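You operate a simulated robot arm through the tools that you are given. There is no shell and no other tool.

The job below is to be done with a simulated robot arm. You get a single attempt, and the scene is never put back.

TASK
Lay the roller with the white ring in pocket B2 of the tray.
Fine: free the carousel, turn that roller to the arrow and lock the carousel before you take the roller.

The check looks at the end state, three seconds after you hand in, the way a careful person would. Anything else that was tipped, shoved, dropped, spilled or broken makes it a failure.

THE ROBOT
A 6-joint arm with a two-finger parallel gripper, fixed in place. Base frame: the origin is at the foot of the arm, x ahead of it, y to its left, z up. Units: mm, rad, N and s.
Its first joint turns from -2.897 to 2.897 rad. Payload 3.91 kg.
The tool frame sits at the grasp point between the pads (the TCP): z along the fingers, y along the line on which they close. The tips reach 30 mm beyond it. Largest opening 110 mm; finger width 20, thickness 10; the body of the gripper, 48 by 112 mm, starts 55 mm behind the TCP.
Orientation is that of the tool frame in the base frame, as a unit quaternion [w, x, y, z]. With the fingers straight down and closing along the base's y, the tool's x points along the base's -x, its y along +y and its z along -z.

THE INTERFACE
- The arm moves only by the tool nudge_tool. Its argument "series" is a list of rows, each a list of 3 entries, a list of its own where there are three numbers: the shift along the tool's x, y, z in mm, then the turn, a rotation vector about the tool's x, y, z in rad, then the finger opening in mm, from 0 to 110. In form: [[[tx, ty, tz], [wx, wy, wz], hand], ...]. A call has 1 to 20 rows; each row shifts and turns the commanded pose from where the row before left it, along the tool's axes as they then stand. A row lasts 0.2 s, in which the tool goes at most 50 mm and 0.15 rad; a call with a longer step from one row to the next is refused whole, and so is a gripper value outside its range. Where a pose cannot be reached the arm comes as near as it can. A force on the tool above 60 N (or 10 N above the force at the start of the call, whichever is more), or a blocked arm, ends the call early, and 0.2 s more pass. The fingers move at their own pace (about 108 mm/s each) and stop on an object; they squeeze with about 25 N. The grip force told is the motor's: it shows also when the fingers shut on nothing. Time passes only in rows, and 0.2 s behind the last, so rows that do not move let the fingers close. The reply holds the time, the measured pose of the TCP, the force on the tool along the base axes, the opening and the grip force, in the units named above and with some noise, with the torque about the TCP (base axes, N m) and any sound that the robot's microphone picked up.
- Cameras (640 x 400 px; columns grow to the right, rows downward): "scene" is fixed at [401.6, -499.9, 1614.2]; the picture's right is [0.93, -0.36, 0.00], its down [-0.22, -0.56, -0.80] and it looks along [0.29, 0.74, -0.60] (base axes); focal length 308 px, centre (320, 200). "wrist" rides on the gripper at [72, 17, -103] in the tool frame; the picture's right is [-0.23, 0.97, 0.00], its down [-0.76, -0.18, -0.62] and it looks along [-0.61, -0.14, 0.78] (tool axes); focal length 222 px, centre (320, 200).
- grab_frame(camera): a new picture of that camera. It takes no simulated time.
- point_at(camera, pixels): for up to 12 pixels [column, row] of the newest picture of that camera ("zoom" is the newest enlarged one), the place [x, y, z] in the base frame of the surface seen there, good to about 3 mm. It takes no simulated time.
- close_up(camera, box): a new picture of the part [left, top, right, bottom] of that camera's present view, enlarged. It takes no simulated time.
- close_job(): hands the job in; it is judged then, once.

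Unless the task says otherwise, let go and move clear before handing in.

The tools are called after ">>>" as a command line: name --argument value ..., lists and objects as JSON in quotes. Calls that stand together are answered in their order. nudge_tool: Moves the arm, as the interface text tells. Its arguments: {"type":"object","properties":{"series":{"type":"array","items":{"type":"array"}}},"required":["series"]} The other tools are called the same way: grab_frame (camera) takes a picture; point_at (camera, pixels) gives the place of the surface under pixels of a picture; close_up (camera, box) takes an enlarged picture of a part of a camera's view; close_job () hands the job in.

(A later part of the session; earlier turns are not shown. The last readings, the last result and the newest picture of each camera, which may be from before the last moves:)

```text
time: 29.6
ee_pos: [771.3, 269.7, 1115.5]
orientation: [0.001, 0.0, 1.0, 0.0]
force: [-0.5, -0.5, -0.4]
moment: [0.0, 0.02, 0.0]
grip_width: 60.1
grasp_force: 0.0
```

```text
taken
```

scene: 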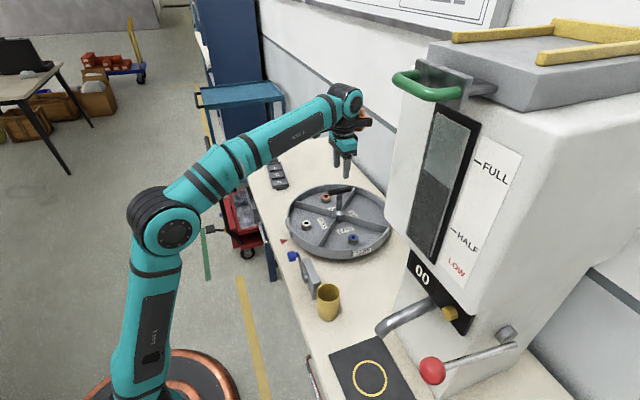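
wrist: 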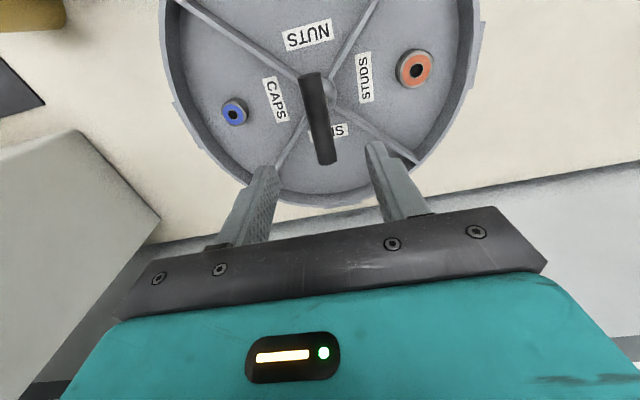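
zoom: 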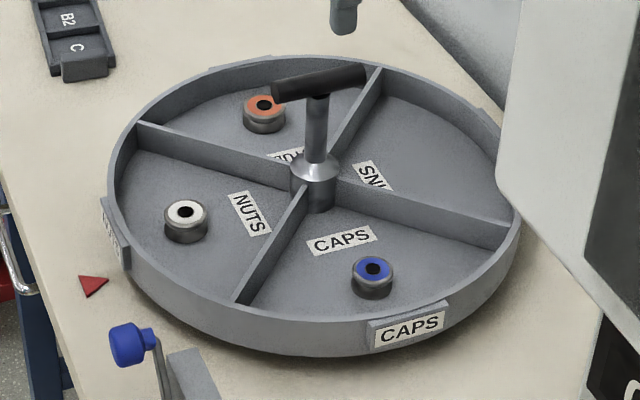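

The wrist view matches the pre-turn view exactly, i.e. a 90° turn, and white is at (651,272), in line with the arrow. Next I'll return to the lever knob (now near y≈94) to lock the carousel.

>>> nudge_tool --series '[[[33, -25, 0], [0, 0, 0], 60], [[33, -25, 0], [0, 0, 0], 60], [[33, -25, 0], [0, 0, 0], 60], [[33, -25, 0], [0, 0, 0], 60], [[33, -25, 0], [0, 0, 0], 60], [[33, -25, 0], [0, 0, 0], 60], [[32, -25, 25], [0, 0, 0], 60], [[0, 0, 35], [0, 0, 0], 60], [[0, 0, 0], [0, 0, 0], 60]]'

>>> grab_frame --camera "wrist"

>>> close_up --camera "wrist" --box '[240, 80, 400, 180]'

```text
time: 31.6
ee_pos: [541.9, 95.5, 1053.1]
orientation: [0.0, 0.001, 1.0, 0.0]
force: [-0.3, 0.2, 0.2]
moment: [0.0, 0.01, 0.0]
grip_width: 59.8
grasp_force: 0.1
```

```text
taken
```

wrist: 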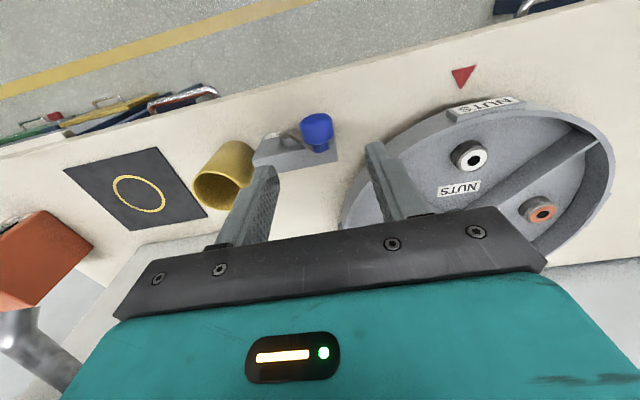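

```text
4.00 times, centred on (320, 130) of wrist
```

zoom: 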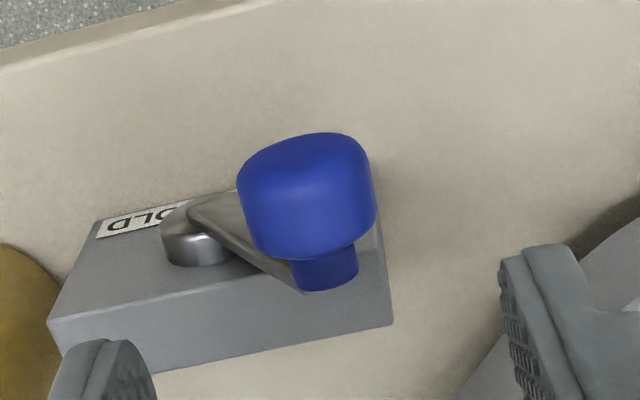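

The knob is between the fingers (zoom (308,195)), lever on the FREE side. I'll lower to z≈971 and narrow the opening to 38 mm.

>>> nudge_tool --series '[[[0, 0, 25], [0, 0, 0], 60], [[0, 0, 25], [0, 0, 0], 60], [[0, 0, 20], [0, 0, 0], 60], [[0, -1, 12], [0, 0, 0], 60], [[0, 0, 0], [0, 0, 0], 38], [[0, 0, 0], [0, 0, 0], 38]]'

>>> close_up --camera "wrist" --box '[230, 60, 430, 240]'

```text
time: 33.0
ee_pos: [541.8, 95.5, 971.2]
orientation: [0.0, -0.001, 1.0, 0.0]
force: [-0.3, -0.1, -0.6]
moment: [0.03, 0.0, 0.0]
grip_width: 37.8
grasp_force: 0.1
```

```text
2.22 times, centred on (330, 150) of wrist
```

zoom: 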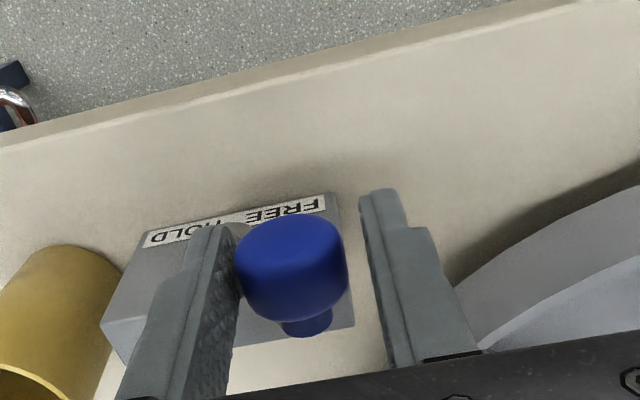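

The knob is loosely flanked. I'll push it back toward −y (HOLD) in small steps.

>>> nudge_tool --series '[[[0, -6, 0], [0, 0, 0], 38], [[0, -6, -1], [0, 0, 0], 38], [[0, -6, -1], [0, 0, 0], 38], [[0, -6, -1], [0, 0, 0], 38], [[0, -6, 0], [0, 0, 0], 38], [[0, -6, 0], [0, 0, 0], 38], [[0, -6, 0], [0, 0, 0], 38], [[0, -6, 1], [0, 0, 0], 38], [[0, -6, 1], [0, 0, 0], 38], [[0, -6, 1], [0, 0, 0], 38]]'

>>> close_up --camera "wrist" --box '[230, 60, 430, 240]'

```text
time: 35.2
ee_pos: [541.6, 34.7, 970.9]
orientation: [0.001, -0.001, 1.0, 0.001]
force: [-0.1, -1.0, 0.3]
moment: [0.03, 0.03, 0.02]
grip_width: 38.2
grasp_force: 0.7
```

```text
2.22 times, centred on (330, 150) of wrist
```

zoom: 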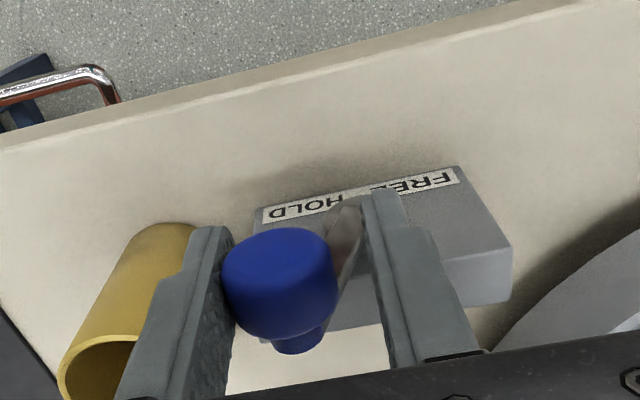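

The lever has crossed over to the HOLD side without resistance. I'll carry on the remaining ~20 mm in small steps until the stop.

>>> nudge_tool --series '[[[0, -4, 0], [0, 0, 0], 38], [[0, -4, 0], [0, 0, 0], 38], [[0, -4, 0], [0, 0, 0], 38], [[0, -3, 0], [0, 0, 0], 38], [[0, -3, 0], [0, 0, 0], 38], [[0, -2, 0], [0, 0, 0], 38], [[0, 0, 0], [0, 0, 0], 38]]'

>>> close_up --camera "wrist" --box '[230, 60, 430, 240]'

```text
time: 36.8
ee_pos: [541.5, 15.7, 970.7]
orientation: [0.0, 0.0, 1.0, 0.001]
force: [0.2, 0.7, 0.2]
moment: [0.03, 0.01, -0.01]
grip_width: 38.0
grasp_force: 0.1
```

```text
2.22 times, centred on (330, 150) of wrist
```

zoom: 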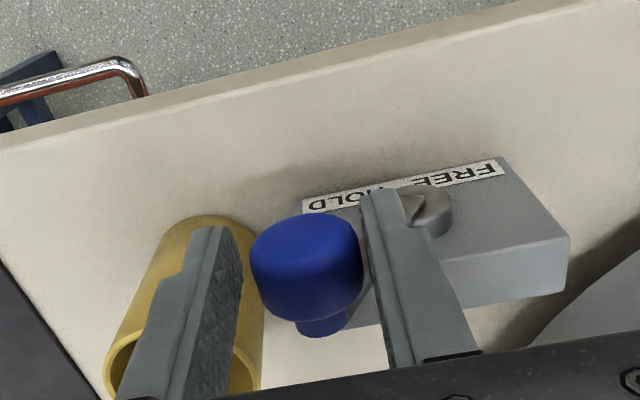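

The knob is at about its original HOLD position. I'll push up to 4 mm more to feel the stop.

>>> nudge_tool --series '[[[0, -2, 0], [0, 0, 0], 38], [[0, -2, 0], [0, 0, 0], 38], [[0, -1, 0], [0, 0, 0], 38], [[0, 0, 0], [0, 0, 0], 38]]'

```text
time: 37.8
ee_pos: [541.3, 11.1, 971.3]
orientation: [0.001, -0.001, 1.0, 0.002]
force: [-3.2, 10.0, -2.6]
moment: [0.04, 0.03, 0.1]
grip_width: 43.3
grasp_force: 5.8
```

The HOLD stop is felt (+10 N in y, fingers spread to 43 mm). I'll back off, rise, and check.

>>> nudge_tool --series '[[[0, 5, 0], [0, 0, 0], 44], [[0, 3, 0], [0, 0, 0], 60], [[0, 0, 0], [0, 0, 0], 60], [[0, 0, -15], [0, 0, 0], 60], [[0, 0, -30], [0, 0, 0], 60], [[0, 0, -45], [0, 0, 0], 60], [[0, 0, -45], [0, 0, 0], 60], [[0, 35, 0], [0, 0, 0], 60], [[0, 40, 0], [0, 0, 0], 60], [[0, 0, 0], [0, 0, 0], 60]]'

>>> grab_frame --camera "scene"

>>> close_up --camera "scene" --box '[270, 190, 390, 300]'

>>> grab_frame --camera "wrist"

```text
time: 40.0
ee_pos: [543.2, 93.9, 1107.1]
orientation: [0.001, 0.001, 1.0, 0.001]
force: [0.6, 0.4, 0.5]
moment: [0.01, 0.02, -0.01]
grip_width: 60.0
grasp_force: 0.0
```

```text
taken
```

scene: 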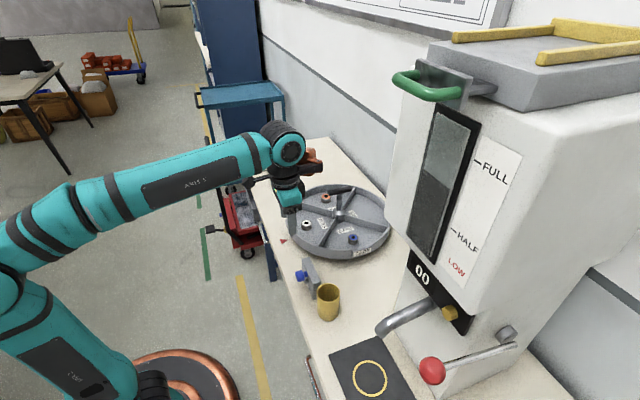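

```text
3.64 times, centred on (330, 245) of scene
```

zoom: 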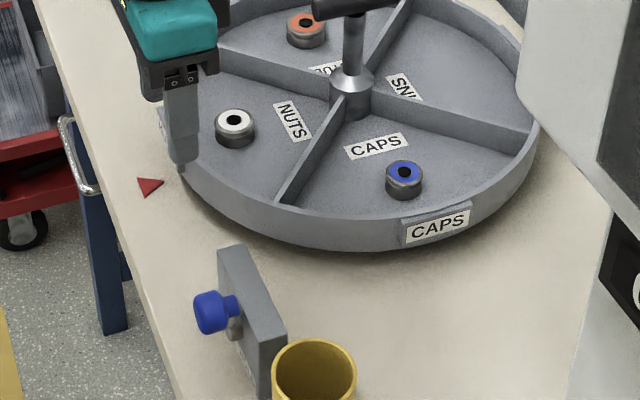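

```text
taken
```

wrist: 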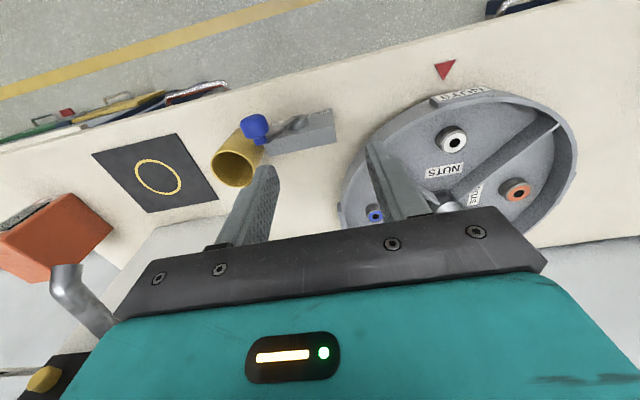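

The lever is back on HOLD (scene (300,276)) and the carousel hasn't moved. Now I'll move above the white roller at (651,272) and look closely.

>>> nudge_tool --series '[[[-21.6, 35.6, 11.4], [0, 0, 0], 80], [[-21.6, 35.6, 11.4], [0, 0, 0], 80], [[-21.6, 35.6, 11.4], [0, 0, 0], 80], [[-21.6, 35.6, 11.4], [0, 0, 0], 80], [[-21.6, 35.6, 11.4], [0, 0, 0], 80], [[0, 0, 0], [0, 0, 0], 80]]'

>>> grab_frame --camera "wrist"

>>> close_up --camera "wrist" --box '[240, 70, 400, 190]'

```text
time: 41.4
ee_pos: [651.3, 269.2, 1047.1]
orientation: [0.0, 0.0, 1.0, 0.001]
force: [-0.2, 1.0, 0.6]
moment: [-0.02, -0.02, 0.02]
grip_width: 80.0
grasp_force: 0.1
```

```text
taken
```

wrist: 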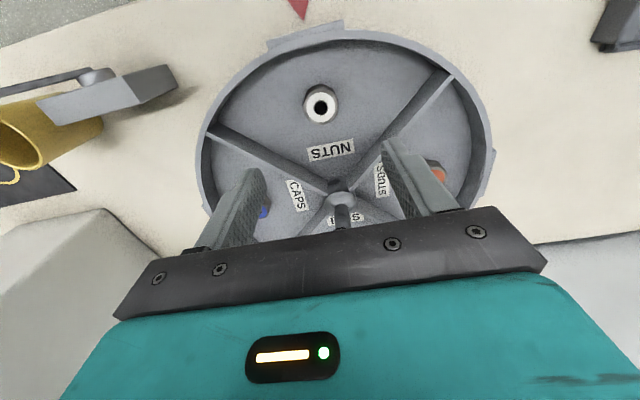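

```text
3.33 times, centred on (320, 130) of wrist
```

zoom: 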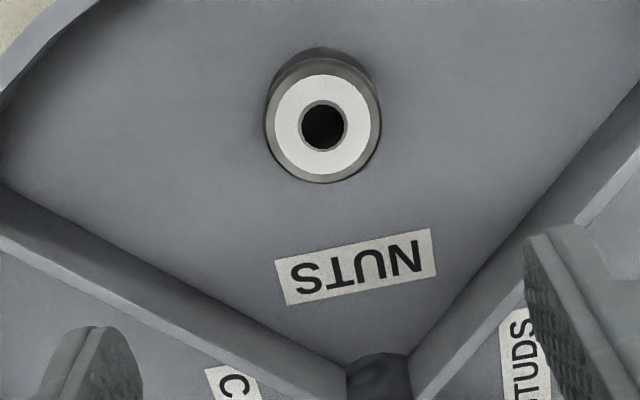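

>>> point_at --camera "zoom" --pixels '[[290, 127], [353, 127], [322, 88], [322, 168], [273, 127], [375, 127], [322, 178], [322, 55], [322, 200], [240, 130], [410, 130]]'

>>> point_at --camera "wrist" --pixels '[[307, 32], [305, 42], [212, 140], [448, 78], [340, 195], [433, 170], [300, 5]]'

```text
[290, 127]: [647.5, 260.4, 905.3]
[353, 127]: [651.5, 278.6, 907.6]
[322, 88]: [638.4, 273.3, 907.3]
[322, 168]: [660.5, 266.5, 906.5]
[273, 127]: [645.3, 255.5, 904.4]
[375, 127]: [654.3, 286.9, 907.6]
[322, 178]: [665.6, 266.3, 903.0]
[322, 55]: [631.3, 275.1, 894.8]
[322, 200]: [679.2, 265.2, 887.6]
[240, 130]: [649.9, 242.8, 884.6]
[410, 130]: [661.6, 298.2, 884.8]
```

```text
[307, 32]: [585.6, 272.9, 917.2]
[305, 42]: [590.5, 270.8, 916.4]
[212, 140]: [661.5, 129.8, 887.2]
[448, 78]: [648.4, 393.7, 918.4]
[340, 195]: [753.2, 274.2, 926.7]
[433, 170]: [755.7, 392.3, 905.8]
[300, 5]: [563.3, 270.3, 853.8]
```

The roller is centred at about (649.6,270), ~33 mm across, top z≈906.5, floor 885, rim 917. Before gripping, I'll look at the tray pocket closely to choose the grip height.

>>> nudge_tool --series '[[[2, 42, 0], [0, 0, 0], 80], [[2, 42, 0], [0, 0, 0], 80], [[2, 42, 0], [0, 0, 0], 80], [[2, 42, 0], [0, 0, 0], 80], [[2, 42, 0], [0, 0, 0], 80], [[2, 42, 0], [0, 0, 0], 80], [[2, 42, 0], [0, 0, 0], 80], [[2, 42, 0], [0, 0, 0], 80], [[2, 42, 0], [0, 0, 0], 80], [[2, 42, 0], [0, 0, 0], 80], [[0, 0, 0], [0, 0, 0], 80]]'

>>> grab_frame --camera "wrist"

>>> close_up --camera "wrist" --box '[220, 40, 420, 180]'

```text
time: 43.8
ee_pos: [630.0, 690.1, 1049.2]
orientation: [0.0, 0.001, 1.0, 0.0]
force: [1.1, -0.2, -0.5]
moment: [-0.02, -0.01, -0.01]
grip_width: 80.1
grasp_force: 0.0
```

```text
taken
```

wrist: 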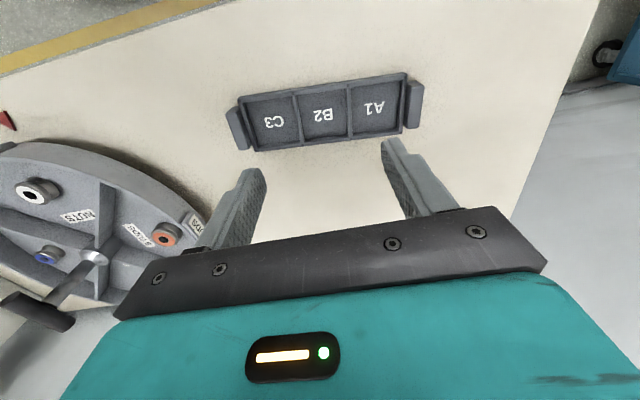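

```text
2.86 times, centred on (320, 110) of wrist
```

zoom: 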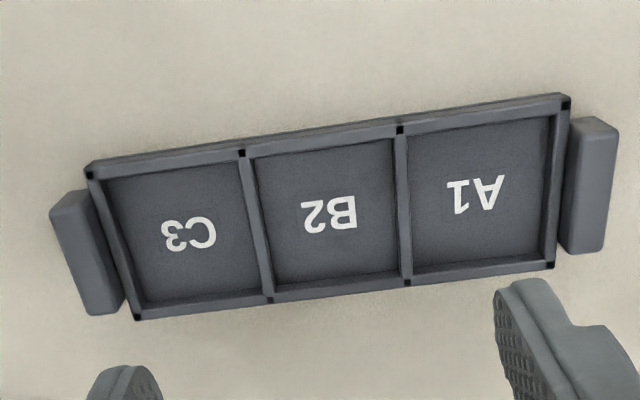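

>>> point_at --camera "zoom" --pixels '[[242, 152], [400, 130], [270, 298], [407, 282], [262, 160], [393, 143], [280, 288], [397, 273], [330, 213], [255, 220], [402, 200], [330, 141]]'

>>> point_at --camera "zoom" --pixels '[[335, 290], [330, 250], [320, 175], [285, 220], [380, 205], [85, 250], [592, 190], [135, 315], [550, 265], [90, 175], [565, 103], [330, 330]]'

```text
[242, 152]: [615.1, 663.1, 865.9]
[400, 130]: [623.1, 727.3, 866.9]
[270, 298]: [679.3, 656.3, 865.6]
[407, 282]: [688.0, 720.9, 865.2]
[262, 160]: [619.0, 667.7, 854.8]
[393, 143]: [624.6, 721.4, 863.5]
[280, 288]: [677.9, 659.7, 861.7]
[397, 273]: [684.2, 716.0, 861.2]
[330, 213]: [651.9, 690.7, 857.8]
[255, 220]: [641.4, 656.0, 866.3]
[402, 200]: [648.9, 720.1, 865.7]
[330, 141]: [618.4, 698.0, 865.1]
```

```text
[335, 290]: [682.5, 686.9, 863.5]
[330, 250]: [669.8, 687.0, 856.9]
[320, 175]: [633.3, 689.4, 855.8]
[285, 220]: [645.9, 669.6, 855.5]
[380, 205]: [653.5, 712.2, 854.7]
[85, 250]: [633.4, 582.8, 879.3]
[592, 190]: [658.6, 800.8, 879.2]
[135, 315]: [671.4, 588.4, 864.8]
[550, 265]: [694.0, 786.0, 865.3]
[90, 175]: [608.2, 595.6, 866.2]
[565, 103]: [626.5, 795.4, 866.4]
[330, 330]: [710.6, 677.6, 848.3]
```

Tray rim z≈866, B2's floor z≈856, pocket centre about (651.5,692) and ~58 mm clear. I'll grip only the roller's upper ~10 mm so the tips stay above the rim; going back over the roller now.

>>> nudge_tool --series '[[[-2, -42, 0], [0, 0, 0], 70], [[-2, -42, 0], [0, 0, 0], 70], [[-2, -42, 0], [0, 0, 0], 70], [[-2, -42, 0], [0, 0, 0], 70], [[-2, -42, 0], [0, 0, 0], 70], [[-2, -42, 0], [0, 0, 0], 70], [[-2, -42, 0], [0, 0, 0], 70], [[-2, -42, 0], [0, 0, 0], 70], [[-2, -42, 0], [0, 0, 0], 70], [[-2, -42, 0], [0, 0, 0], 70], [[0, 0, 20], [0, 0, 0], 70], [[0, 0, 20], [0, 0, 0], 70], [[0, 0, 0], [0, 0, 0], 70]]'

>>> close_up --camera "wrist" --box '[220, 40, 420, 200]'

>>> point_at --camera "zoom" --pixels '[[320, 150], [320, 160]]'

```text
time: 46.6
ee_pos: [650.6, 271.3, 1012.1]
orientation: [0.001, 0.0, 1.0, 0.001]
force: [0.6, -0.2, -0.2]
moment: [-0.02, -0.01, 0.0]
grip_width: 70.1
grasp_force: 0.0
```

```text
2.50 times, centred on (320, 120) of wrist
```

zoom: 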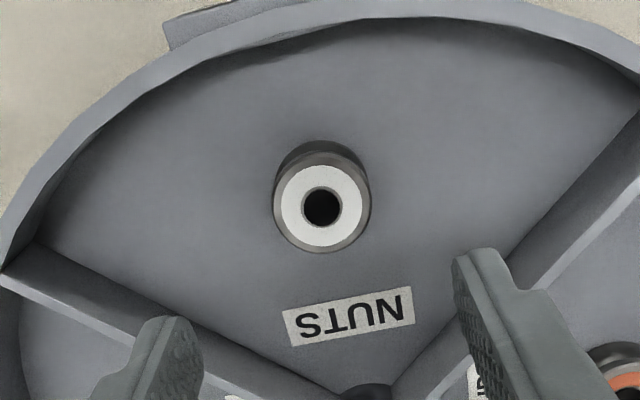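

```text
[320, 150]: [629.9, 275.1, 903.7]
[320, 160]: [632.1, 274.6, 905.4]
```

>>> point_at --camera "zoom" --pixels '[[296, 207], [348, 207], [322, 178], [322, 236], [280, 207], [365, 207], [322, 245], [302, 186], [342, 228], [302, 228], [342, 186]]'

```text
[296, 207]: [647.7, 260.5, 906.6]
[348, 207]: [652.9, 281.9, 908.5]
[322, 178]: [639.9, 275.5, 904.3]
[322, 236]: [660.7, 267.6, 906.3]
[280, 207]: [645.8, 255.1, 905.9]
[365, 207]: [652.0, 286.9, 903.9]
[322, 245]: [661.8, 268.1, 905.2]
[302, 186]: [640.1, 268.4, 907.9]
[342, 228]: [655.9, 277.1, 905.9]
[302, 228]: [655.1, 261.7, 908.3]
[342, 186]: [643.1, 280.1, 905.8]
```

The roller centre reads (649.4,271.3) with the TCP at (650.6,271.3). I'll shift 1 mm, descend to z≈927 (tips ≈897, 12 mm above the floor) and close.

>>> nudge_tool --series '[[[1, 0, 25], [0, 0, 0], 70], [[0, 0, 25], [0, 0, 0], 70], [[0, 0, 20], [0, 0, 0], 70], [[0, 0, 10], [0, 0, 0], 70], [[0, 0, 5], [0, 0, 0], 60], [[0, 0, 0], [0, 0, 0], 50], [[0, 0, 0], [0, 0, 0], 42]]'

>>> close_up --camera "wrist" --box '[220, 40, 420, 200]'

>>> close_up --camera "scene" --box '[280, 200, 350, 250]'

```text
time: 48.2
ee_pos: [647.6, 271.0, 924.1]
orientation: [0.001, 0.0, 1.0, 0.001]
force: [-0.3, 0.3, 0.2]
moment: [0.03, 0.0, 0.03]
grip_width: 42.1
grasp_force: 0.1
```

```text
2.50 times, centred on (320, 120) of wrist
```

zoom: 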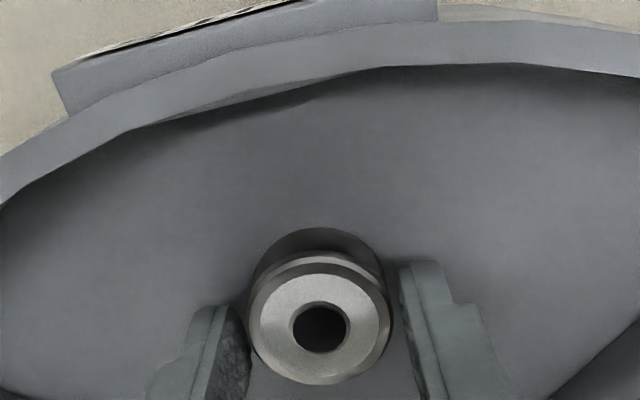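

```text
8.00 times, centred on (315, 225) of scene
```

zoom: 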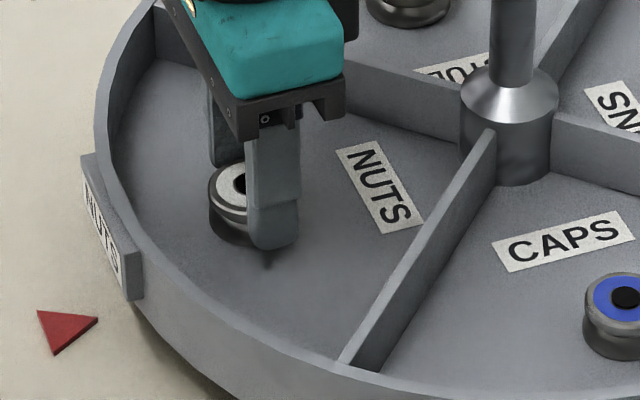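

The fingers are beside the roller with a few mm gap each side; TCP reads (647.6,271,924). I'll nudge +1 mm in x and 1.5 mm up, then close.

>>> nudge_tool --series '[[[-1, 0, -1.5], [0, 0, 0], 42], [[0, 0, 0], [0, 0, 0], 36], [[0, 0, 0], [0, 0, 0], 20], [[0, 0, 0], [0, 0, 0], 0], [[0, 0, 0], [0, 0, 0], 0]]'

>>> close_up --camera "wrist" --box '[220, 40, 420, 200]'

```text
time: 49.4
ee_pos: [651.2, 271.6, 925.8]
orientation: [0.001, 0.001, 1.0, 0.001]
force: [-0.9, 0.3, -0.6]
moment: [0.01, -0.02, -0.02]
grip_width: 37.0
grasp_force: 24.9
```

```text
2.50 times, centred on (320, 120) of wrist
```

zoom: 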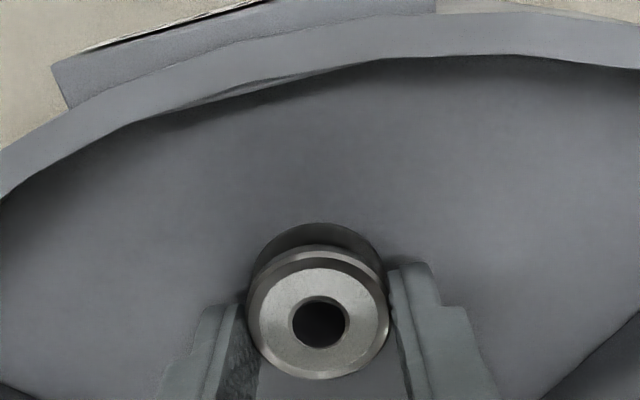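

The grip is at 37 mm, 25 N, with tips about 10–11 mm above the floor; that is marginal against the 10 mm pocket rim. I'll regrip 2.5 mm higher.

>>> nudge_tool --series '[[[0, 0, 0], [0, 0, 0], 42], [[0, 0, 0], [0, 0, 0], 44], [[0, 0, -2.5], [0, 0, 0], 44], [[0, 0, 0], [0, 0, 0], 36], [[0, 0, 0], [0, 0, 0], 20], [[0, 0, 0], [0, 0, 0], 0], [[0, 0, 0], [0, 0, 0], 0]]'

>>> close_up --camera "wrist" --box '[220, 40, 420, 200]'

>>> close_up --camera "scene" --box '[280, 200, 350, 250]'

```text
time: 51.0
ee_pos: [650.8, 270.0, 928.2]
orientation: [0.0, 0.0, 1.0, 0.001]
force: [-0.5, -0.7, 0.0]
moment: [-0.03, 0.0, 0.02]
grip_width: 37.2
grasp_force: 24.8
```

```text
2.50 times, centred on (320, 120) of wrist
```

zoom: 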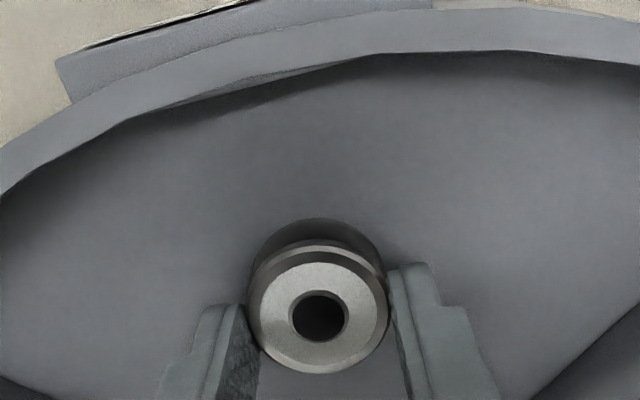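

```text
8.00 times, centred on (315, 225) of scene
```

zoom: 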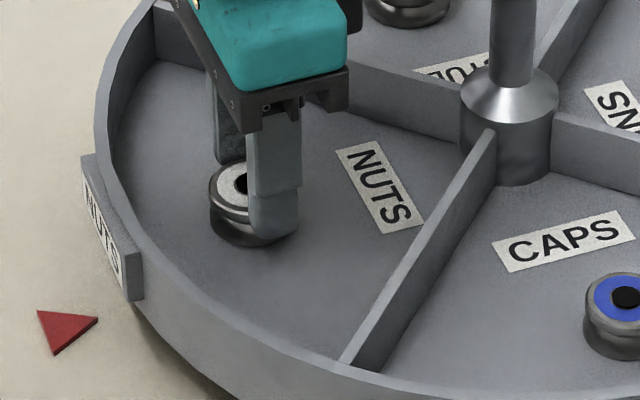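

The roller is held at 37.2 mm, tips ≈898. I'll lift slowly and check it comes along.

>>> nudge_tool --series '[[[0, 0, -5], [0, 0, 0], 0], [[0, 0, -10], [0, 0, 0], 0], [[0, 0, -15], [0, 0, 0], 0], [[0, 0, -20], [0, 0, 0], 0], [[0, 0, -25], [0, 0, 0], 0], [[0, 0, -25], [0, 0, 0], 0], [[0, 0, 0], [0, 0, 0], 0]]'

>>> close_up --camera "wrist" --box '[220, 40, 420, 200]'

>>> close_up --camera "scene" --box '[260, 160, 380, 250]'

```text
time: 52.6
ee_pos: [649.8, 269.3, 1028.7]
orientation: [0.001, 0.0, 1.0, 0.001]
force: [0.2, 0.3, -0.7]
moment: [0.01, 0.01, 0.0]
grip_width: 0.3
grasp_force: 25.1
```

```text
2.50 times, centred on (320, 120) of wrist
```

zoom: 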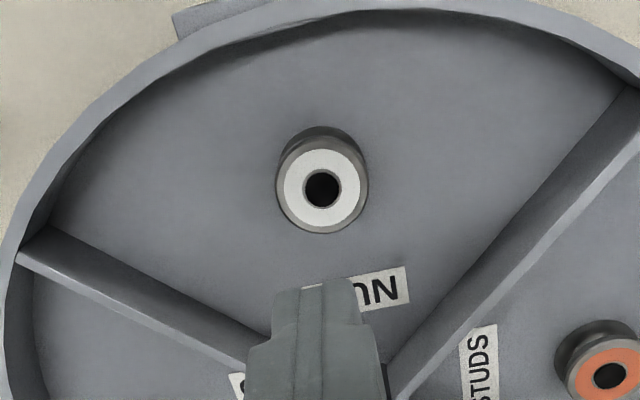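

```text
4.44 times, centred on (320, 205) of scene
```

zoom: 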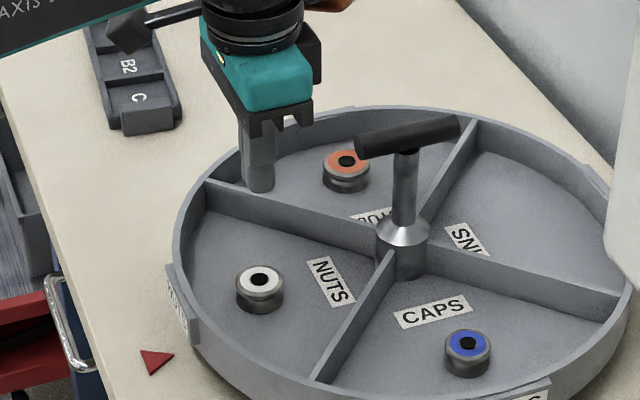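

The roller slipped out of the shallow grip and still stands upright at its place (zoom wrist (322,187)). I'll look at the roller's profile to choose a better depth.

>>> close_up --camera "scene" --box '[298, 212, 318, 228]'

>>> close_up --camera "wrist" --box '[290, 80, 350, 140]'

>>> point_at --camera "zoom" --pixels '[[250, 350], [380, 350], [320, 250], [320, 460]]'

```text
16.00 times, centred on (308, 220) of scene
```

zoom: 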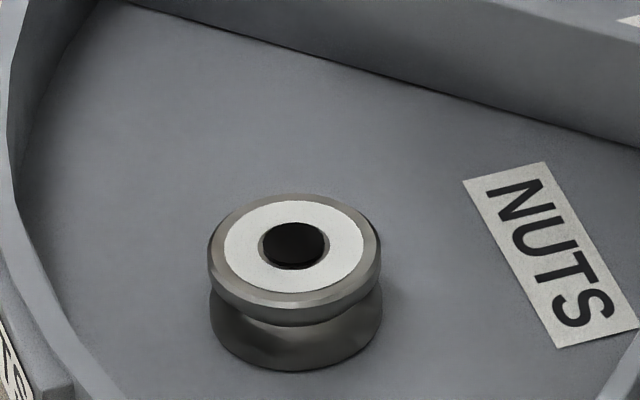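

```text
6.67 times, centred on (320, 110) of wrist
```

zoom: 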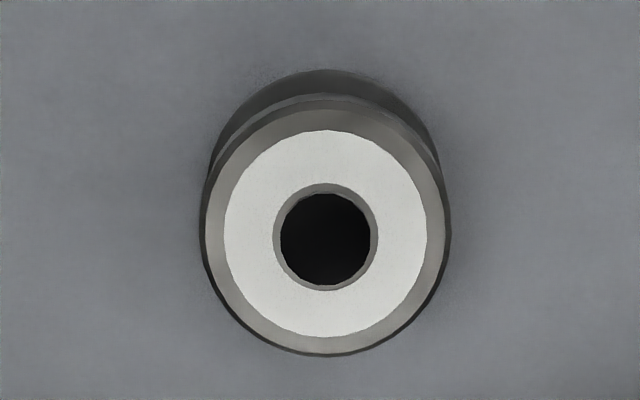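

```text
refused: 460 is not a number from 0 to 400
```

The roller has a V-groove with narrow flange bands, and the rounded tips barely caught the top band. I'll grip deeper (tips ~4 mm above the floor) and later place it with the gripper yawed to the pocket's diagonal; first open and re-measure the roller.

>>> nudge_tool --series '[[[0, 0, 0], [0, 0, 0], 40], [[0, 0, 0], [0, 0, 0], 70], [[0, 0, 0], [0, 0, 0], 70]]'

>>> close_up --camera "wrist" --box '[260, 70, 380, 160]'

>>> point_at --camera "zoom" --pixels '[[265, 195], [395, 195], [330, 130], [330, 258], [285, 150], [375, 240], [375, 150], [285, 240], [200, 200], [460, 200]]'

```text
time: 53.4
ee_pos: [650.4, 269.9, 1028.6]
orientation: [0.0, 0.0, 1.0, 0.001]
force: [0.3, -0.4, 0.6]
moment: [0.01, 0.01, 0.01]
grip_width: 69.8
grasp_force: 0.1
```

```text
4.44 times, centred on (320, 115) of wrist
```

zoom: 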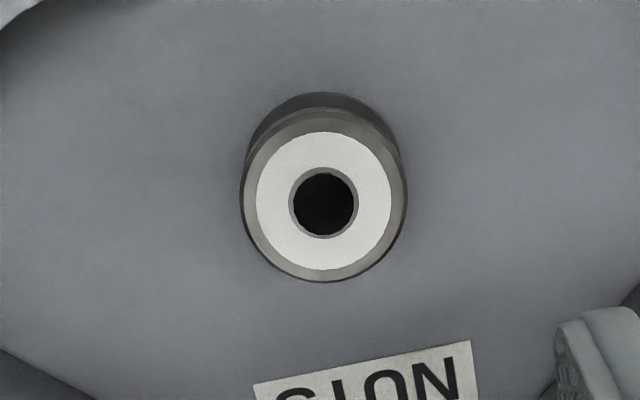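

```text
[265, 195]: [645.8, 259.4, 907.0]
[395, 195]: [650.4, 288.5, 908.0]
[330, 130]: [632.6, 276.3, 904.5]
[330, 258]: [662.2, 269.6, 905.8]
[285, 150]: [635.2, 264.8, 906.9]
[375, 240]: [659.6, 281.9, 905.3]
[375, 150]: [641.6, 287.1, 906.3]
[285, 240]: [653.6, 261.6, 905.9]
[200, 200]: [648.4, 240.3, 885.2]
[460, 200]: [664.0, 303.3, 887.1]
```

The roller is still upright at about (649.2,271.6). I'll shift (−1,+1.5) mm and descend to TCP z≈919 (tips ≈889).

>>> nudge_tool --series '[[[1, 1.5, 25], [0, 0, 0], 70], [[0, 0, 25], [0, 0, 0], 70], [[0, 0, 25], [0, 0, 0], 70], [[0, 0, 20], [0, 0, 0], 60], [[0, 0, 8], [0, 0, 0], 50], [[0, 0, 5], [0, 0, 0], 46], [[0, 0, 0], [0, 0, 0], 44]]'

>>> close_up --camera "scene" --box '[290, 200, 330, 230]'

>>> close_up --camera "wrist" --box '[260, 90, 380, 200]'

```text
time: 55.0
ee_pos: [651.5, 271.8, 921.7]
orientation: [0.002, -0.001, 1.0, 0.001]
force: [-0.2, 0.3, -0.5]
moment: [0.0, 0.02, 0.02]
grip_width: 44.1
grasp_force: 0.1
```

```text
13.33 times, centred on (310, 215) of scene
```

zoom: 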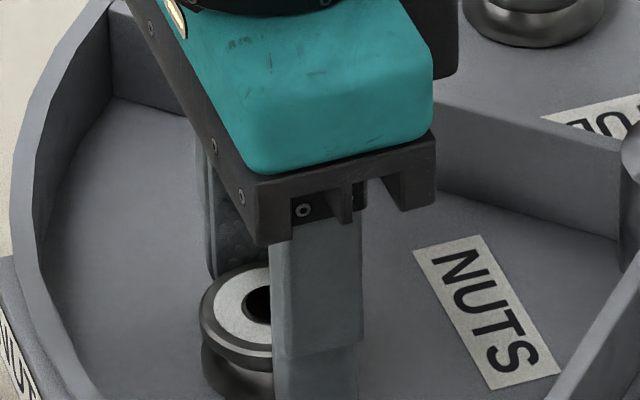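

```text
3.64 times, centred on (320, 145) of wrist
```

zoom: 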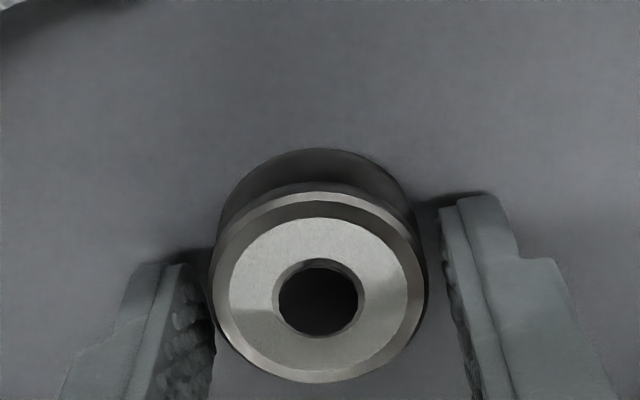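

The roller is slightly nearer the −y finger, and TCP z reads about 921. I'll lower 2 mm more, shift −1 mm in y and close gently.

>>> nudge_tool --series '[[[0, -1, 2], [0, 0, 0], 44], [[0, 0, 0], [0, 0, 0], 40], [[0, 0, 0], [0, 0, 0], 36], [[0, 0, 0], [0, 0, 0], 20], [[0, 0, 0], [0, 0, 0], 0], [[0, 0, 0], [0, 0, 0], 0]]'

>>> close_up --camera "wrist" --box '[260, 90, 380, 200]'

```text
time: 56.4
ee_pos: [648.3, 271.8, 919.2]
orientation: [0.001, 0.0, 1.0, 0.002]
force: [0.3, 1.2, 0.6]
moment: [-0.03, 0.04, 0.01]
grip_width: 36.9
grasp_force: 25.1
```

```text
3.64 times, centred on (320, 145) of wrist
```

zoom: 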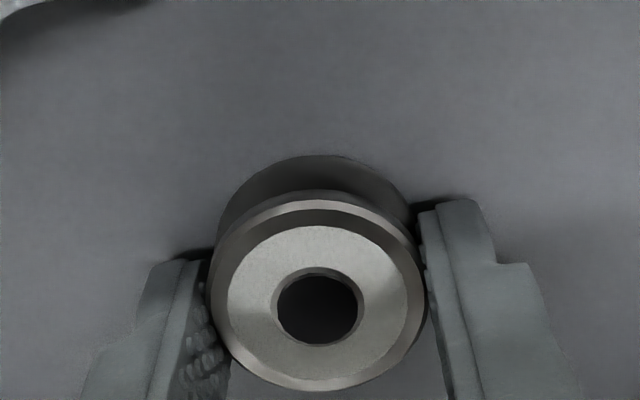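

Gripped at 36.9 mm, both sides in contact. I'll lift slowly 15 mm first and check that it holds.

>>> nudge_tool --series '[[[0, 0, -2], [0, 0, 0], 0], [[0, 0, -4], [0, 0, 0], 0], [[0, 0, -5], [0, 0, 0], 0], [[0, 0, -4], [0, 0, 0], 0], [[0, 0, 0], [0, 0, 0], 0]]'

>>> close_up --camera "wrist" --box '[260, 90, 380, 200]'

>>> close_up --camera "scene" --box '[290, 200, 330, 230]'

```text
time: 57.6
ee_pos: [650.3, 271.5, 934.4]
orientation: [0.001, 0.0, 1.0, 0.0]
force: [-0.8, 0.4, -1.6]
moment: [-0.01, -0.04, 0.02]
grip_width: 37.0
grasp_force: 24.9
```

```text
3.64 times, centred on (320, 145) of wrist
```

zoom: 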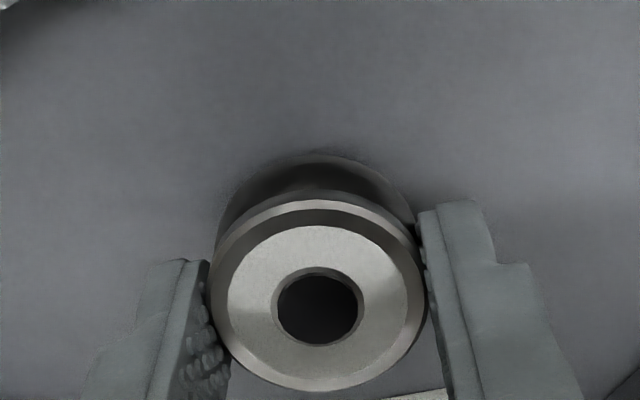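

```text
13.33 times, centred on (310, 215) of scene
```

zoom: 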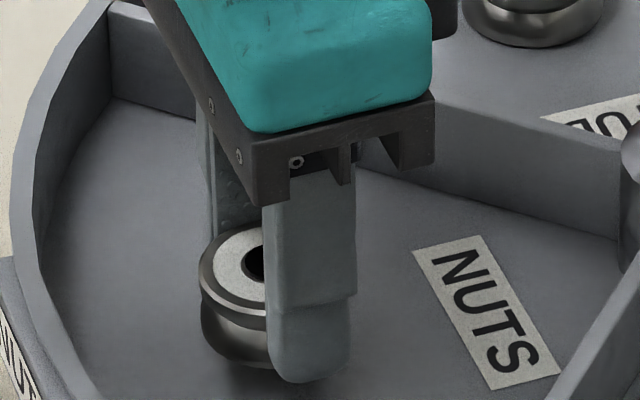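

The roller came up with the fingers, level and steady at 37.0 mm. I'll lift another 75 mm and move gently toward the tray.

>>> nudge_tool --series '[[[0, 0, -8], [0, 0, 0], 0], [[0, 0, -15], [0, 0, 0], 0], [[0, 0, -20], [0, 0, 0], 0], [[0, 0, -20], [0, 0, 0], 0], [[0, 0, -12], [0, 0, 0], 0], [[0, 8, 0], [0, 0, 0], 0], [[0, 16, 0], [0, 0, 0], 0], [[0, 24, 0], [0, 0, 0], 0], [[0, 28, 0], [0, 0, 0], 0], [[0, 28, 0], [0, 0, 0], 0], [[0, 28, 0], [0, 0, 0], 0], [[0, 28, 0], [0, 0, 0], 0], [[0, 24, 0], [0, 0, 0], 0], [[0, 16, 0], [0, 0, 0], 0], [[0, 8, 0], [0, 0, 0], 0], [[0, 0, 0], [0, 0, 0], 0]]'

>>> close_up --camera "wrist" --box '[220, 40, 420, 200]'

```text
time: 61.0
ee_pos: [648.6, 480.2, 1007.2]
orientation: [0.001, 0.0, 1.0, 0.0]
force: [-0.4, 0.4, -1.0]
moment: [-0.01, -0.01, 0.04]
grip_width: 36.6
grasp_force: 24.7
```

```text
2.50 times, centred on (320, 120) of wrist
```

zoom: 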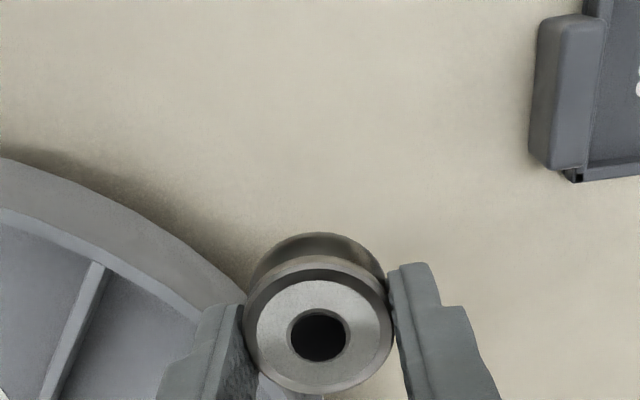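

The roller is held firmly. I'll do the remaining 212 mm in y and then yaw counter-clockwise 38.5° toward the pocket's diagonal.

>>> nudge_tool --series '[[[-1, 8, 0], [0, 0, 0], 0], [[-1, 16, 0], [0, 0, 0], 0], [[-1, 24, 0], [0, 0, 0], 0], [[0, 28, 0], [0, 0, 0], 0], [[0, 28, 0], [0, 0, 0], 0], [[0, 28, 0], [0, 0, 0], 0], [[0, 28, 0], [0, 0, 0], 0], [[0, 26, 0], [0, 0, 0], 0], [[0, 16, 0], [0, 0, 0], 0], [[0, 10, 0], [0, 0, 0], 0], [[0, 0, 0], [0, 0, -0.05], 0], [[0, 0, 0], [0, 0, -0.1], 0], [[0, 0, 0], [0, 0, -0.1], 0], [[0, 0, 0], [0, 0, -0.1], 0], [[0, 0, 0], [0, 0, -0.1], 0], [[0, 0, 0], [0, 0, -0.1], 0], [[0, 0, 0], [0, 0, -0.08], 0], [[0, 0, 0], [0, 0, -0.042], 0], [[0, 0, 0], [0, 0, 0], 0]]'

>>> grab_frame --camera "wrist"

>>> grab_frame --camera "scene"

```text
time: 65.0
ee_pos: [651.9, 691.4, 1008.4]
orientation: [0.002, -0.33, 0.944, 0.0]
force: [-0.7, 0.8, -1.2]
moment: [-0.03, 0.01, 0.02]
grip_width: 37.2
grasp_force: 24.6
```

```text
taken
```

wrist: 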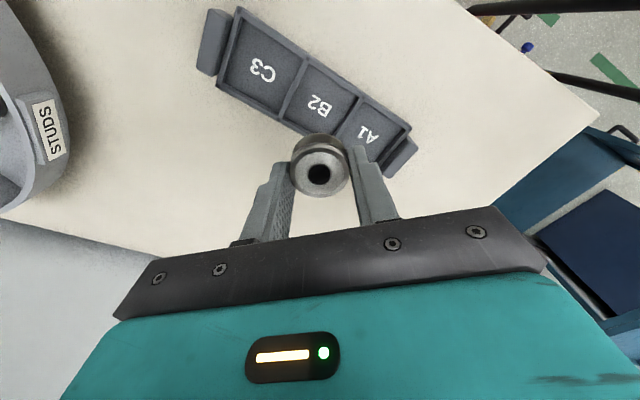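

```text
taken
```

scene: 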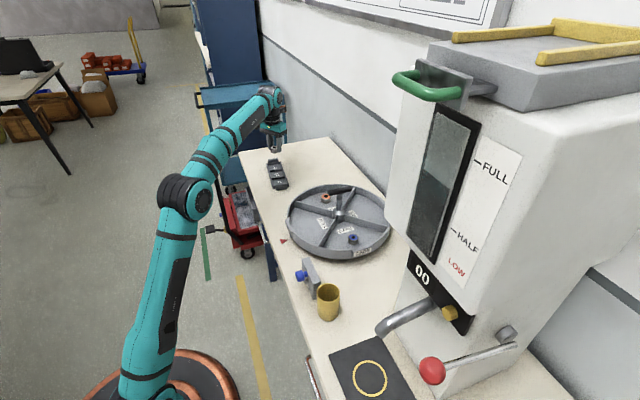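

The TCP is over (651.9,691.4) at the diagonal yaw with the roller still held. I'll re-measure pocket B2's corners from this view.

>>> close_up --camera "wrist" --box '[210, 0, 430, 180]'

>>> point_at --camera "wrist" --pixels '[[310, 58], [278, 113], [359, 95], [318, 105], [302, 75], [340, 95], [319, 152], [240, 8], [409, 127], [222, 88], [300, 128]]'

```text
2.22 times, centred on (320, 90) of wrist
```

zoom: 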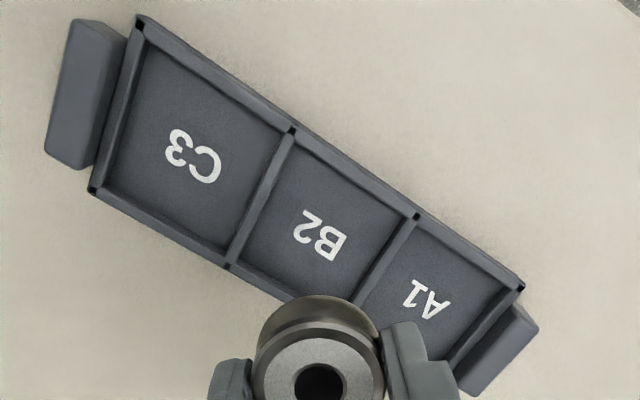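

```text
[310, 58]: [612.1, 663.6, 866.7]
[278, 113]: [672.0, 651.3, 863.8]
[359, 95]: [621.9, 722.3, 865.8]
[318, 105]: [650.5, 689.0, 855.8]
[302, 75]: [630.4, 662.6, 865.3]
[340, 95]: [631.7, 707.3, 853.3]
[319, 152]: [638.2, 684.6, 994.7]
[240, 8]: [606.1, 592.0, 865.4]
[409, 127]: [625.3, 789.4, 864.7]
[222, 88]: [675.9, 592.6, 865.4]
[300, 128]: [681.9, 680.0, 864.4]
```

>>> point_at --camera "zoom" --pixels '[[291, 130], [417, 214], [229, 265], [140, 22], [521, 288], [93, 190], [262, 195], [390, 260], [350, 172], [320, 235], [300, 145], [400, 215]]'

```text
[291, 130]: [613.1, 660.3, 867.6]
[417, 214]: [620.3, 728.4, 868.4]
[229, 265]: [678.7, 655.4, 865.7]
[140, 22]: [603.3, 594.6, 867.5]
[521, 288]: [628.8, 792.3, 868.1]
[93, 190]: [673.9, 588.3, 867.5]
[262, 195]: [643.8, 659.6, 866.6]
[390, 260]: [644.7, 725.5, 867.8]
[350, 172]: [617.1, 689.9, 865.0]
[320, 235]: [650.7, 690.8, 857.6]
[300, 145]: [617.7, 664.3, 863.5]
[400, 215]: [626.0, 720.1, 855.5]
```

B2's centre averages to about (650.3,691.7), floor ≈856, rim ≈867. I'll shift ~1 mm and descend to TCP z≈905 (roller bottom ≈871, just above the rim), then check.

>>> nudge_tool --series '[[[0.8, 0.6, 10], [0, 0, 0], 0], [[0, 0, 20], [0, 0, 0], 0], [[0, 0, 25], [0, 0, 0], 0], [[0, 0, 25], [0, 0, 0], 0], [[0, 0, 15], [0, 0, 0], 0], [[0, 0, 8], [0, 0, 0], 0], [[0, 0, 0], [0, 0, 0], 0]]'

>>> close_up --camera "wrist" --box '[220, 60, 420, 220]'

>>> close_up --camera "scene" --box '[250, 130, 310, 200]'

```text
time: 66.6
ee_pos: [651.9, 691.1, 905.7]
orientation: [0.001, -0.33, 0.944, 0.001]
force: [1.1, -1.1, -1.1]
moment: [0.04, -0.03, 0.01]
grip_width: 36.7
grasp_force: 24.7
```

```text
2.50 times, centred on (320, 140) of wrist
```

zoom: 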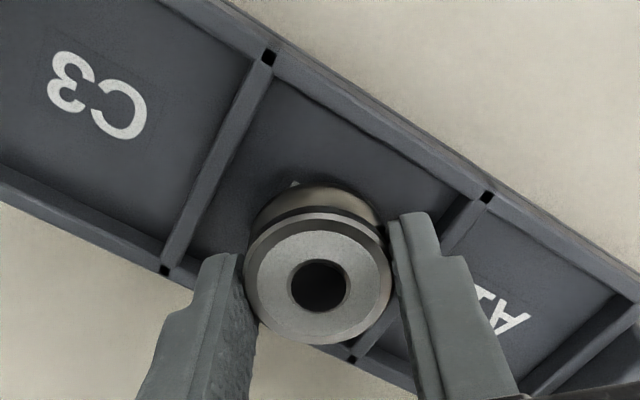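

```text
5.71 times, centred on (280, 165) of scene
```

zoom: 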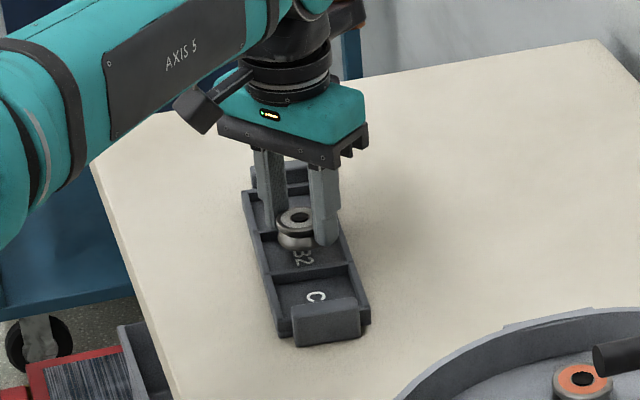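

The roller hangs just above B2; I'll verify its centre against the pocket corners numerically from this wrist view.

>>> close_up --camera "wrist" --box '[220, 60, 420, 220]'

>>> point_at --camera "zoom" --pixels '[[268, 56], [487, 197], [166, 270], [352, 360], [258, 275], [382, 275], [320, 232], [320, 335], [246, 278], [391, 278], [228, 135], [210, 170]]'

```text
2.50 times, centred on (320, 140) of wrist
```

zoom: 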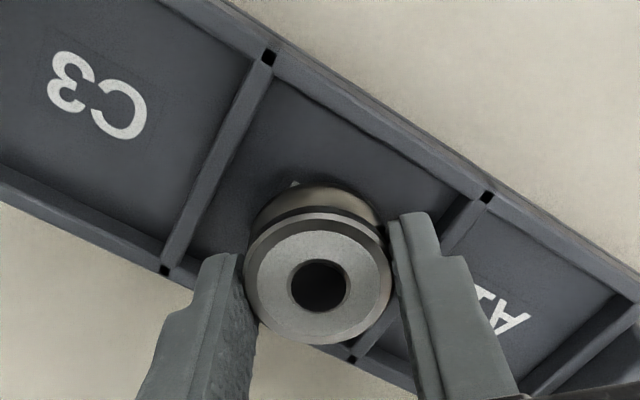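

```text
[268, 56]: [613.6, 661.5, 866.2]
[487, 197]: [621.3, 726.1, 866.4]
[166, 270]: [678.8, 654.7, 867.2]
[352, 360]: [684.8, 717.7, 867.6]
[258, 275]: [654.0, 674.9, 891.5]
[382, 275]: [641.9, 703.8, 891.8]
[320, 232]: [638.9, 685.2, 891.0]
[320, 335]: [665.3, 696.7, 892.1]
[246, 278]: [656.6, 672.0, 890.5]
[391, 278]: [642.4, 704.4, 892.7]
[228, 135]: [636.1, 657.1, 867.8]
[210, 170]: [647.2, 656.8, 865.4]
```

Corner average gives the pocket centre (649.6,690.0) and the roller centre is about (650.6,690.2), so it's aligned within ~1 mm; the roller bottom is about 14 mm above the floor. I'll lower 11 mm and check forces.

>>> nudge_tool --series '[[[0.6, 0.4, 4], [0, 0, 0], 0], [[0, 0, 3], [0, 0, 0], 0], [[0, 0, 2], [0, 0, 0], 0], [[0, 0, 2], [0, 0, 0], 0], [[0, 0, 0], [0, 0, 0], 0]]'

>>> close_up --camera "wrist" --box '[220, 60, 420, 220]'

```text
time: 67.8
ee_pos: [650.6, 691.6, 894.8]
orientation: [0.001, -0.33, 0.944, 0.0]
force: [0.2, 0.2, -1.7]
moment: [0.04, -0.02, -0.01]
grip_width: 37.0
grasp_force: 25.0
```

```text
2.50 times, centred on (320, 140) of wrist
```

zoom: 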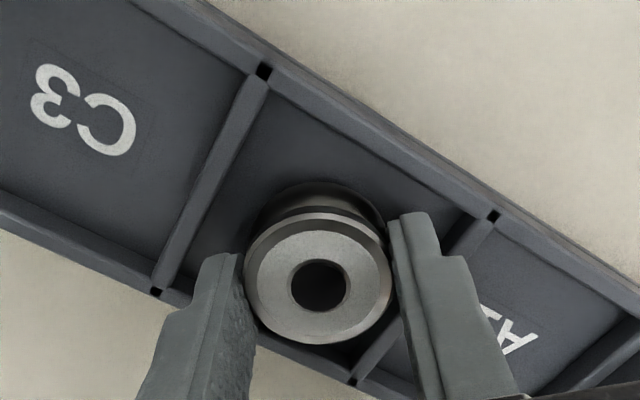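

No contact yet (−1.7 N is just the roller's weight) and it sits inside the pocket walls. I'll lower in 1 mm steps until it touches the floor.

>>> nudge_tool --series '[[[0, 0, 1], [0, 0, 0], 0], [[0, 0, 1], [0, 0, 0], 0], [[0, 0, 0], [0, 0, 0], 0]]'

```text
time: 68.6
ee_pos: [650.9, 690.8, 892.7]
orientation: [-0.001, -0.33, 0.944, 0.001]
force: [-0.3, -0.1, -0.5]
moment: [-0.01, -0.01, 0.0]
grip_width: 36.9
grasp_force: 24.9
```

>>> nudge_tool --series '[[[0, 0, 1], [0, 0, 0], 0], [[0, 0, 0], [0, 0, 0], 0]]'

>>> close_up --camera "scene" --box '[260, 145, 300, 185]'

```text
time: 69.2
ee_pos: [651.2, 691.4, 890.1]
orientation: [0.001, -0.33, 0.944, 0.001]
force: [0.2, -0.9, -1.1]
moment: [0.03, 0.03, -0.02]
grip_width: 36.9
grasp_force: 25.0
```

```text
10.00 times, centred on (280, 165) of scene
```

zoom: 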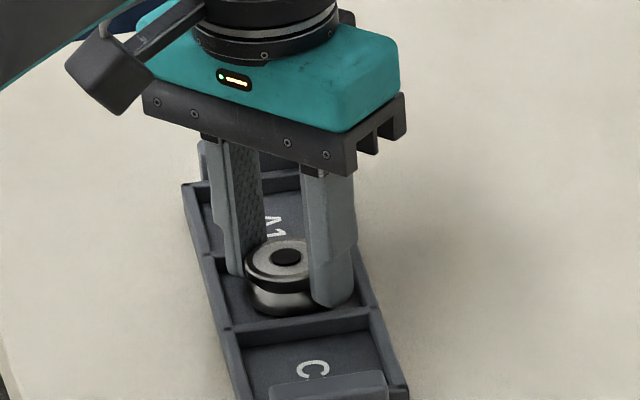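

The scene zoom shows the roller inside B2's walls, no floor contact yet. I'll go down 1 mm more at a time.

>>> nudge_tool --series '[[[0, 0, 1], [0, 0, 0], 0], [[0, 0, 0], [0, 0, 0], 0]]'

```text
time: 69.8
ee_pos: [650.8, 690.6, 890.0]
orientation: [0.001, -0.33, 0.944, 0.0]
force: [0.1, -0.5, -0.7]
moment: [0.05, 0.0, 0.0]
grip_width: 36.6
grasp_force: 24.9
```

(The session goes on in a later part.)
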